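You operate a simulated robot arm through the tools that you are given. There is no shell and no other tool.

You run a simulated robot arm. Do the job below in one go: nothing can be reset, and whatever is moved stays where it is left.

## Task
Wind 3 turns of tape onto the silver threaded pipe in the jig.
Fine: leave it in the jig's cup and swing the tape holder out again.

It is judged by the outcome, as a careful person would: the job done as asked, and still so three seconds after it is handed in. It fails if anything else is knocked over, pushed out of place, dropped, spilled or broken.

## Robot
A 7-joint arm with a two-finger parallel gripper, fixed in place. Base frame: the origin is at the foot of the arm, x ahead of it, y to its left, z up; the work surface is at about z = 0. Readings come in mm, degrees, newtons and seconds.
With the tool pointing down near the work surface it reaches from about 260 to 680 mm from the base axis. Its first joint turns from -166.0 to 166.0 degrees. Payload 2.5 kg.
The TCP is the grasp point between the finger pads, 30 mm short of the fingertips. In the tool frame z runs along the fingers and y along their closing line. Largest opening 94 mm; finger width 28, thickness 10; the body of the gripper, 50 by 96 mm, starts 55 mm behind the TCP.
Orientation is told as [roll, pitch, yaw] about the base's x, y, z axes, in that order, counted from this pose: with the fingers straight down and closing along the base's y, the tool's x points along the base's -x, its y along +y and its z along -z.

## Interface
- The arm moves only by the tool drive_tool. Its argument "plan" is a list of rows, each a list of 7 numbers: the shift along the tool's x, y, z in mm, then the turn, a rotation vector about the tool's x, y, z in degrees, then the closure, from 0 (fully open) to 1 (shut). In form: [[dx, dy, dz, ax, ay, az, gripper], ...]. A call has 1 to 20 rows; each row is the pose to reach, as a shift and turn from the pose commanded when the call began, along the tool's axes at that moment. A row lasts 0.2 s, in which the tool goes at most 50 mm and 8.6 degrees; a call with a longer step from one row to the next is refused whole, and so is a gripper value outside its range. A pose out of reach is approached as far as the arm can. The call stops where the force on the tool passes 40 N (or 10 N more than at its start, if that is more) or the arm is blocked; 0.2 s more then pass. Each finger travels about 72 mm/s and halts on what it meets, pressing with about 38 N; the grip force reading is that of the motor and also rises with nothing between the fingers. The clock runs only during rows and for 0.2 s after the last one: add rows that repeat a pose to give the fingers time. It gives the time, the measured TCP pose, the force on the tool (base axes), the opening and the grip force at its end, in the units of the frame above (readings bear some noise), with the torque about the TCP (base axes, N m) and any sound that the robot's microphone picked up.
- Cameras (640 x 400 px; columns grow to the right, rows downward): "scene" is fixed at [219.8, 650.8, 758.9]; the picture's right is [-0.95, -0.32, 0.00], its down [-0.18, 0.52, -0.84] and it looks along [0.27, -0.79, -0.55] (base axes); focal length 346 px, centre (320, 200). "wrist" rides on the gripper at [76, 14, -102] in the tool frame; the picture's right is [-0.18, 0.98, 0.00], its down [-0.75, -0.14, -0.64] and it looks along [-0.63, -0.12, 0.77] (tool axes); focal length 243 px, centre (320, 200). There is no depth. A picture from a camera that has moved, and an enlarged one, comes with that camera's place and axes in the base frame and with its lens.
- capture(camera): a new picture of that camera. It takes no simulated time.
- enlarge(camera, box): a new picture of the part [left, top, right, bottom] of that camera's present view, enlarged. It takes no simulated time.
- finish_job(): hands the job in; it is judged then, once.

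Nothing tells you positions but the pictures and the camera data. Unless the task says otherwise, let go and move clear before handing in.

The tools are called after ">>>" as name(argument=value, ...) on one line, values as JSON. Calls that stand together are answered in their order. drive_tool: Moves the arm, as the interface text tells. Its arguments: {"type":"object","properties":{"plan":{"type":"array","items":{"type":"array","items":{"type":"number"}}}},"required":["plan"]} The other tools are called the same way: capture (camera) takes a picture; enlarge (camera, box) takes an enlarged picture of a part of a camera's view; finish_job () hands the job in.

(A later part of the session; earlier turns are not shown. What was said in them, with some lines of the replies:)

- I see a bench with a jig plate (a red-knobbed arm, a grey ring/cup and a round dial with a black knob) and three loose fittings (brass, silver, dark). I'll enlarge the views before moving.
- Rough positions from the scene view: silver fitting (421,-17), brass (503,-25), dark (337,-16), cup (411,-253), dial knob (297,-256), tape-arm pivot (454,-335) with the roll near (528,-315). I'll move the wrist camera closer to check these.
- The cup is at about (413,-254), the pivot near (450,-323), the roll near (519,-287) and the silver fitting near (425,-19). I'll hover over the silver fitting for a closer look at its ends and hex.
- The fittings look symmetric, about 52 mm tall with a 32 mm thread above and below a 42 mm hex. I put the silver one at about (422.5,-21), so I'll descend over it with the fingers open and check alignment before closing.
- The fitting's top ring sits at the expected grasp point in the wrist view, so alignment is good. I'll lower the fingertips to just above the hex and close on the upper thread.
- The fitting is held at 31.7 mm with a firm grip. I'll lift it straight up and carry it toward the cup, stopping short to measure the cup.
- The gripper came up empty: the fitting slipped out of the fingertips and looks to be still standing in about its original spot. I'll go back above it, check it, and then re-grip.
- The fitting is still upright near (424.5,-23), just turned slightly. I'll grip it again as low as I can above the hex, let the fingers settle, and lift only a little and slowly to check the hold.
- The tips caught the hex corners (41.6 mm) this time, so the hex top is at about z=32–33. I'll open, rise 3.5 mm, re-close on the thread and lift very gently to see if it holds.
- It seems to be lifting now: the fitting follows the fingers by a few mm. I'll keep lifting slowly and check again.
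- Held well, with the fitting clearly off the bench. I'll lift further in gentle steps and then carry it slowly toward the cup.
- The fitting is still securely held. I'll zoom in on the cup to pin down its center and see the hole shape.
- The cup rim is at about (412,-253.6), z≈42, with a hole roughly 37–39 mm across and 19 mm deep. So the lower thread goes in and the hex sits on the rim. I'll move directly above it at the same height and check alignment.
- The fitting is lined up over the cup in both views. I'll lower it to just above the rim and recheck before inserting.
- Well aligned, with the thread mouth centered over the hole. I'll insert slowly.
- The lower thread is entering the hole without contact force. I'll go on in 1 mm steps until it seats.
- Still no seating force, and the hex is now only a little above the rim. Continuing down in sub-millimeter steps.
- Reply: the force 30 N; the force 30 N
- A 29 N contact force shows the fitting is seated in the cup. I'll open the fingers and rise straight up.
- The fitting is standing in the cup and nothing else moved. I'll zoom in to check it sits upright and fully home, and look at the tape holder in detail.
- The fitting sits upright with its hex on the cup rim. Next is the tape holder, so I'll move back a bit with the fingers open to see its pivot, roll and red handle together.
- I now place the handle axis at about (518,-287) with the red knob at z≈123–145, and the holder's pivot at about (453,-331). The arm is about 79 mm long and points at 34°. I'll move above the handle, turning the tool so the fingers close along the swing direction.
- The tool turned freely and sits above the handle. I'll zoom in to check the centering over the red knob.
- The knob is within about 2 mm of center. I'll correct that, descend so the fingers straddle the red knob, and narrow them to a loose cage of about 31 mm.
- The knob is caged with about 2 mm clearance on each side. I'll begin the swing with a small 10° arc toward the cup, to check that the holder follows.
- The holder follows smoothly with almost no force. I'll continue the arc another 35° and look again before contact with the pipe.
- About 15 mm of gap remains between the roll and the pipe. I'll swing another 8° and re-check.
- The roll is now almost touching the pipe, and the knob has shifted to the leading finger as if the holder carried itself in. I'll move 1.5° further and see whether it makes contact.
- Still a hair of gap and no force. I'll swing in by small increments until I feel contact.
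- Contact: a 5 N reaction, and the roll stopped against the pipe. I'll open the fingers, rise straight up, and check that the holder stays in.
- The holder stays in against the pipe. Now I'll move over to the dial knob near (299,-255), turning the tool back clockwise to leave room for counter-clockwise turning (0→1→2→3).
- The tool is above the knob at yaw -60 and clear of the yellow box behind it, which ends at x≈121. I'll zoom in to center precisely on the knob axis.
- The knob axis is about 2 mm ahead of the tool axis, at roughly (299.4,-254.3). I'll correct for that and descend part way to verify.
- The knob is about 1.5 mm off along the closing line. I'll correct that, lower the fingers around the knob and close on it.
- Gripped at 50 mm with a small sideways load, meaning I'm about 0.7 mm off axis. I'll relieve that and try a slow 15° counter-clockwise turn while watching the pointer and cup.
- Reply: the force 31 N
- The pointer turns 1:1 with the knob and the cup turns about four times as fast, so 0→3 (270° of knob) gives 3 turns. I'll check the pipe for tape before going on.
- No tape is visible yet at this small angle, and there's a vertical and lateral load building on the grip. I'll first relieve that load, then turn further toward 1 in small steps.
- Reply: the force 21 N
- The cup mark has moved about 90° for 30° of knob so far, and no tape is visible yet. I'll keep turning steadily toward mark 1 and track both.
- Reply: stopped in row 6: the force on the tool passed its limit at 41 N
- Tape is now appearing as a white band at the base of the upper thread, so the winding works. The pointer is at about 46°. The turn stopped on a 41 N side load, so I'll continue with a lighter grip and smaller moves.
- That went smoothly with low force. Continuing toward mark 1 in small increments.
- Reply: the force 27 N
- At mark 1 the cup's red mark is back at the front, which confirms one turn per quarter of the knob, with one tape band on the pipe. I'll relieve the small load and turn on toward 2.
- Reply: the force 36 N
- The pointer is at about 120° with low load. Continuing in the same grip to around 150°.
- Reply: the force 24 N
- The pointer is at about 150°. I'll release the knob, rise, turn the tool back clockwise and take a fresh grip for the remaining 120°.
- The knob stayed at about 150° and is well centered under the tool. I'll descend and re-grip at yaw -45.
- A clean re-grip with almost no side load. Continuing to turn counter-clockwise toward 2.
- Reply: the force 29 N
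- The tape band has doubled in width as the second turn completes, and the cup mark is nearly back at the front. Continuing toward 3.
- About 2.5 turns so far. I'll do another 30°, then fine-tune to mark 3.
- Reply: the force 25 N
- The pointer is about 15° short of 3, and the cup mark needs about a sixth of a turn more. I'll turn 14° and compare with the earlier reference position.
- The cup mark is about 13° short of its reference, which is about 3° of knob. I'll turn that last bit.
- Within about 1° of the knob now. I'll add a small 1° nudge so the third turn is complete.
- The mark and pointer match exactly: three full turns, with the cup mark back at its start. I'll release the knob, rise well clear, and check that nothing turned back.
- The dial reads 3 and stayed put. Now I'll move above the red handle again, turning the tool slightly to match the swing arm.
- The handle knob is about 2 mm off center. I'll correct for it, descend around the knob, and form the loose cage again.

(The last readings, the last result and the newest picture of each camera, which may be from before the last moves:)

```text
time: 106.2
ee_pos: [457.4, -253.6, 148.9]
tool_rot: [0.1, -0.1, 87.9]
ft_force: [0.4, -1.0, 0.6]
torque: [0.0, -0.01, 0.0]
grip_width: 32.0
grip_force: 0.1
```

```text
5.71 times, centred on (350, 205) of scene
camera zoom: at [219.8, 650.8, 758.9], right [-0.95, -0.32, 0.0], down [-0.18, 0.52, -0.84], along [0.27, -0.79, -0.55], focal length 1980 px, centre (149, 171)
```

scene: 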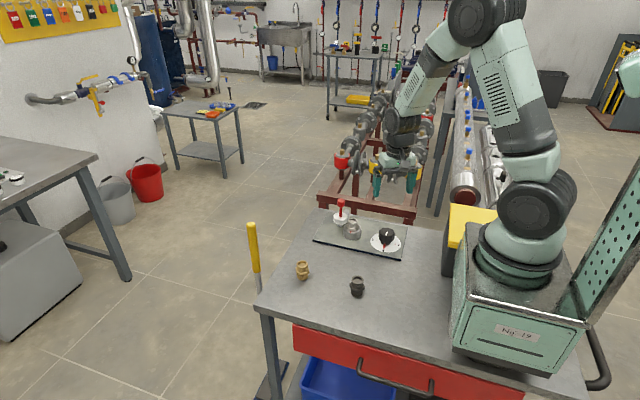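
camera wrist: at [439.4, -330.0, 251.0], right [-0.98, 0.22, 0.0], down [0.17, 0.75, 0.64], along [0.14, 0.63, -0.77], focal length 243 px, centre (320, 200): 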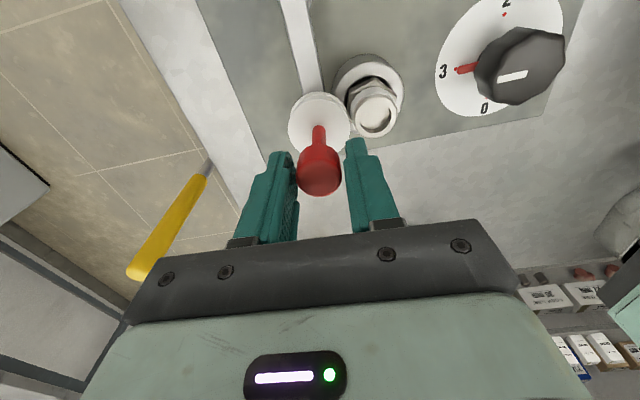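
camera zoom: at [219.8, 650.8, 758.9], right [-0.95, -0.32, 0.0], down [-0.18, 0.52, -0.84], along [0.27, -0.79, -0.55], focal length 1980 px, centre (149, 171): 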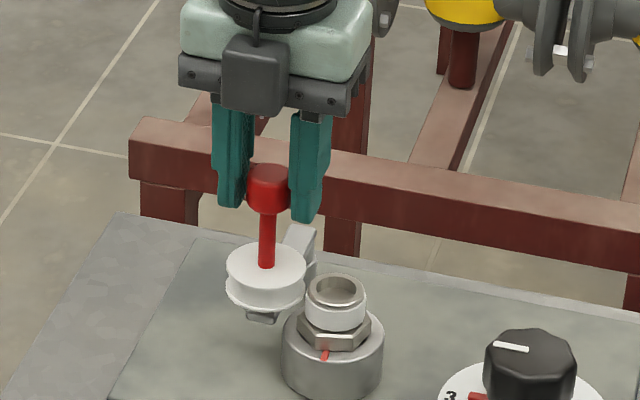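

The knob is caged. I'll swing the holder back out along the same arc, 35° first.

>>> drive_tool(plan=[[0.07, -3.43, 0, 0, 0, 2.5, 0.66], [0.3, -6.86, 0, 0, 0, 5, 0.66], [0.67, -10.27, 0, 0, 0, 7.5, 0.66], [1.2, -13.67, 0, 0, 0, 10, 0.66], [1.87, -17.03, 0, 0, 0, 12.5, 0.66], [2.68, -20.37, 0, 0, 0, 15, 0.66], [3.64, -23.67, 0, 0, 0, 17.5, 0.66], [4.75, -26.92, 0, 0, 0, 20, 0.66], [5.99, -30.12, 0, 0, 0, 22.5, 0.66], [7.37, -33.26, 0, 0, 0, 25, 0.66], [8.89, -36.34, 0, 0, 0, 27.5, 0.66], [10.54, -39.35, 0, 0, 0, 30, 0.66], [12.33, -42.28, 0, 0, 0, 32.5, 0.66], [14.23, -45.14, 0, 0, 0, 35, 0.66], [14.23, -45.14, 0, 0, 0, 35, 0.66]])

>>> capture(camera="wrist")

>>> enlarge(camera="scene", box=[310, 170, 390, 240])

```text
time: 109.4
ee_pos: [501.7, -271.2, 148.3]
tool_rot: [0.1, 0.0, 52.9]
ft_force: [-1.0, -0.6, 0.1]
torque: [0.0, 0.01, 0.01]
grip_width: 31.9
grip_force: 0.4
```

```text
taken
camera wrist: at [444.2, -323.3, 250.4], right [-0.67, 0.74, 0.0], down [0.57, 0.52, 0.64], along [0.47, 0.43, -0.77], focal length 243 px, centre (320, 200)
```

wrist: 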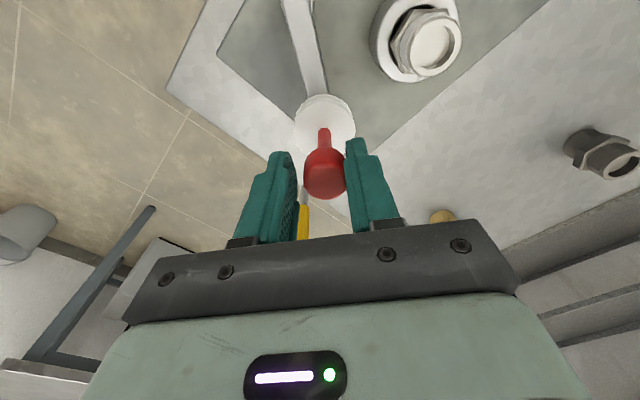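

```text
5.71 times, centred on (350, 205) of scene
camera zoom: at [219.8, 650.8, 758.9], right [-0.95, -0.32, 0.0], down [-0.18, 0.52, -0.84], along [0.27, -0.79, -0.55], focal length 1980 px, centre (149, 171)
```

zoom: 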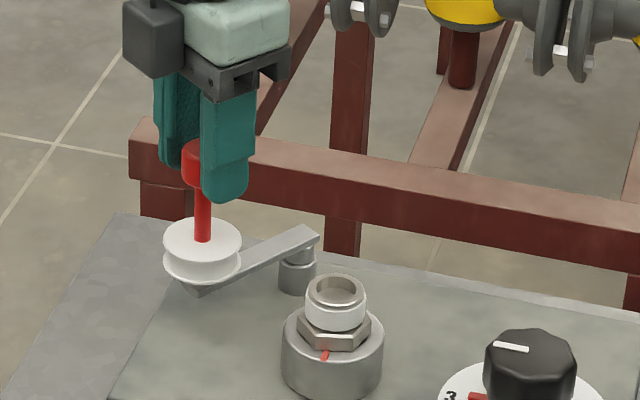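

The holder is swinging out freely and the pipe and tape are undisturbed. I'll swing the remaining 20° to its original out position.

>>> drive_tool(plan=[[0.07, -3.43, 0, 0, 0, 2.5, 0.66], [0.3, -6.86, 0, 0, 0, 5, 0.66], [0.67, -10.27, 0, 0, 0, 7.5, 0.66], [1.2, -13.67, 0, 0, 0, 10, 0.66], [1.87, -17.03, 0, 0, 0, 12.5, 0.66], [2.68, -20.37, 0, 0, 0, 15, 0.66], [3.64, -23.67, 0, 0, 0, 17.5, 0.66], [4.75, -26.92, 0, 0, 0, 20, 0.66], [4.75, -26.92, 0, 0, 0, 20, 0.66], [4.75, -26.92, 0, 0, 0, 20, 0.66]])

>>> capture(camera="wrist")

>>> enlarge(camera="scene", box=[300, 150, 380, 230])

```text
time: 111.6
ee_pos: [521.0, -291.9, 147.5]
tool_rot: [0.1, 0.1, 33.0]
ft_force: [0.4, 0.3, -0.5]
torque: [0.01, -0.01, 0.03]
grip_width: 32.0
grip_force: 0.1
```

```text
taken
camera wrist: at [448.5, -320.9, 250.7], right [-0.38, 0.93, 0.0], down [0.71, 0.29, 0.64], along [0.59, 0.24, -0.77], focal length 243 px, centre (320, 200)
```

wrist: 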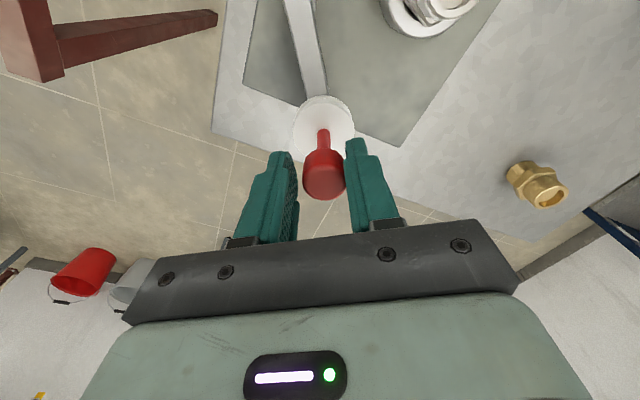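

```text
5.00 times, centred on (340, 190) of scene
camera zoom: at [219.8, 650.8, 758.9], right [-0.95, -0.32, 0.0], down [-0.18, 0.52, -0.84], along [0.27, -0.79, -0.55], focal length 1732 px, centre (220, 250)
```

zoom: 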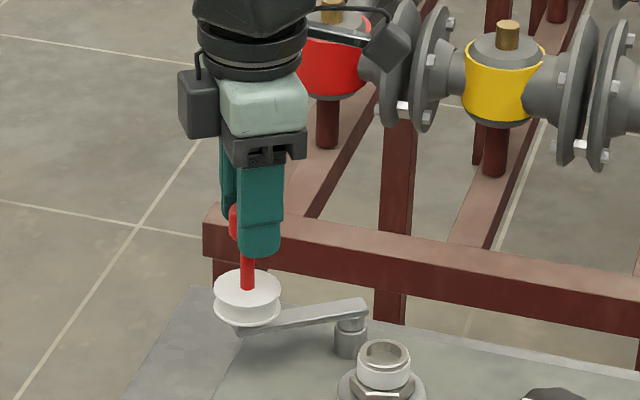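

The roll is back at its original out position. I'll open the fingers and rise clear.

>>> drive_tool(plan=[[0, 0, 0, 0, 0, 0, 0.5], [0, 0, 0, 0, 0, 0, 0.35], [0, 0, 0, 0, 0, 0, 0.35], [0, 0, -15, 0, 0, 0, 0.35], [0, 0, -40, 0, 0, 0, 0.35], [0, 0, -80, 0, 0, 0, 0.35], [0, 0, -120, 0, 0, 0, 0.35], [0, 0, -120, 0, 0, 0, 0.35]])

>>> capture(camera="scene")

>>> enlarge(camera="scene", box=[310, 180, 420, 260])

>>> enlarge(camera="scene", box=[335, 210, 365, 238])

>>> capture(camera="wrist")

```text
time: 113.4
ee_pos: [522.1, -291.2, 268.9]
tool_rot: [0.1, 0.0, 32.9]
ft_force: [-1.2, -0.4, -0.8]
torque: [-0.01, -0.02, -0.03]
grip_width: 61.0
grip_force: 0.1
```

```text
taken
```

scene: 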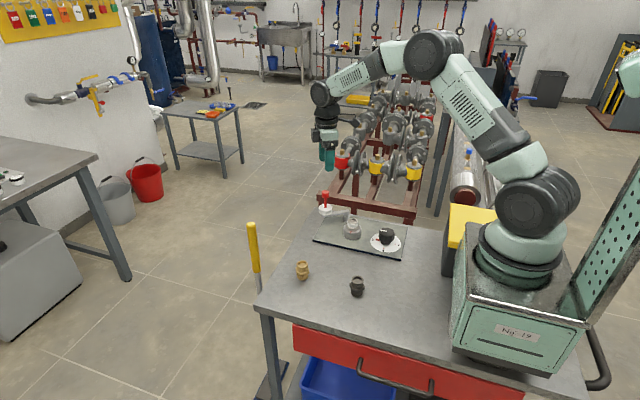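

```text
5.00 times, centred on (365, 220) of scene
camera zoom: at [219.8, 650.8, 758.9], right [-0.95, -0.32, 0.0], down [-0.18, 0.52, -0.84], along [0.27, -0.79, -0.55], focal length 1732 px, centre (95, 100)
```

zoom: 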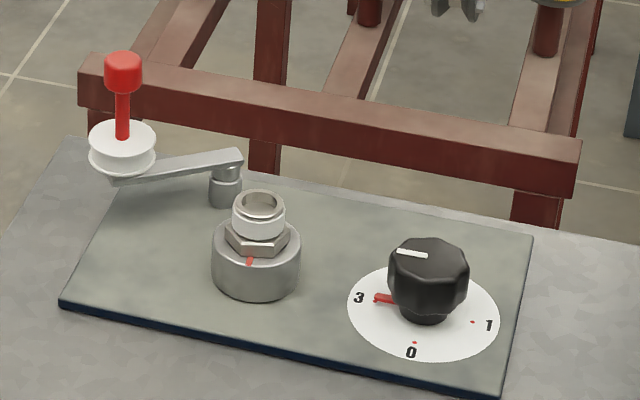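

```text
14.29 times, centred on (350, 224) of scene
camera zoom: at [219.8, 650.8, 758.9], right [-0.95, -0.32, 0.0], down [-0.18, 0.52, -0.84], along [0.27, -0.79, -0.55], focal length 4950 px, centre (-109, -143)
```

zoom: 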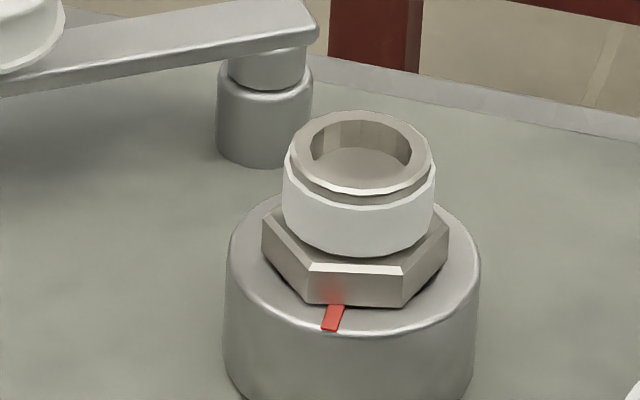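

```text
taken
camera wrist: at [449.0, -321.7, 371.5], right [-0.38, 0.93, 0.0], down [0.71, 0.29, 0.64], along [0.59, 0.25, -0.77], focal length 243 px, centre (320, 200)
```

wrist: 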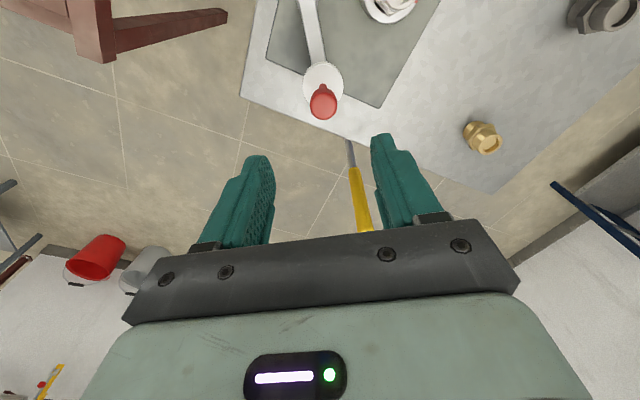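

The silver fitting stands in the cup with three bands of tape and the dial at 3. The tape holder is back out, the brass and dark fittings are untouched, and the gripper is empty and clear, so I'll hand in the job.

>>> finish_job()

```text
The job is handed in.
```

The silver threaded pipe now has three turns of tape on its upper thread and stands upright in the jig's cup. The dial reads 3, with the cup's red mark back at its starting point. The tape holder is swung back out to where it started.

- **Slipped grip:** my first pick-up of the silver pipe slipped out of the fingers. It stayed standing in its original spot, only turned slightly, and the second grip held.
- **Off-centre seat:** the pipe sits loosely in the cup, 1–2 mm off centre, so it wobbled slightly as it turned. The tape went on in an even band.

The brass and dark fittings were not touched, and the gripper was empty and clear when I handed in.
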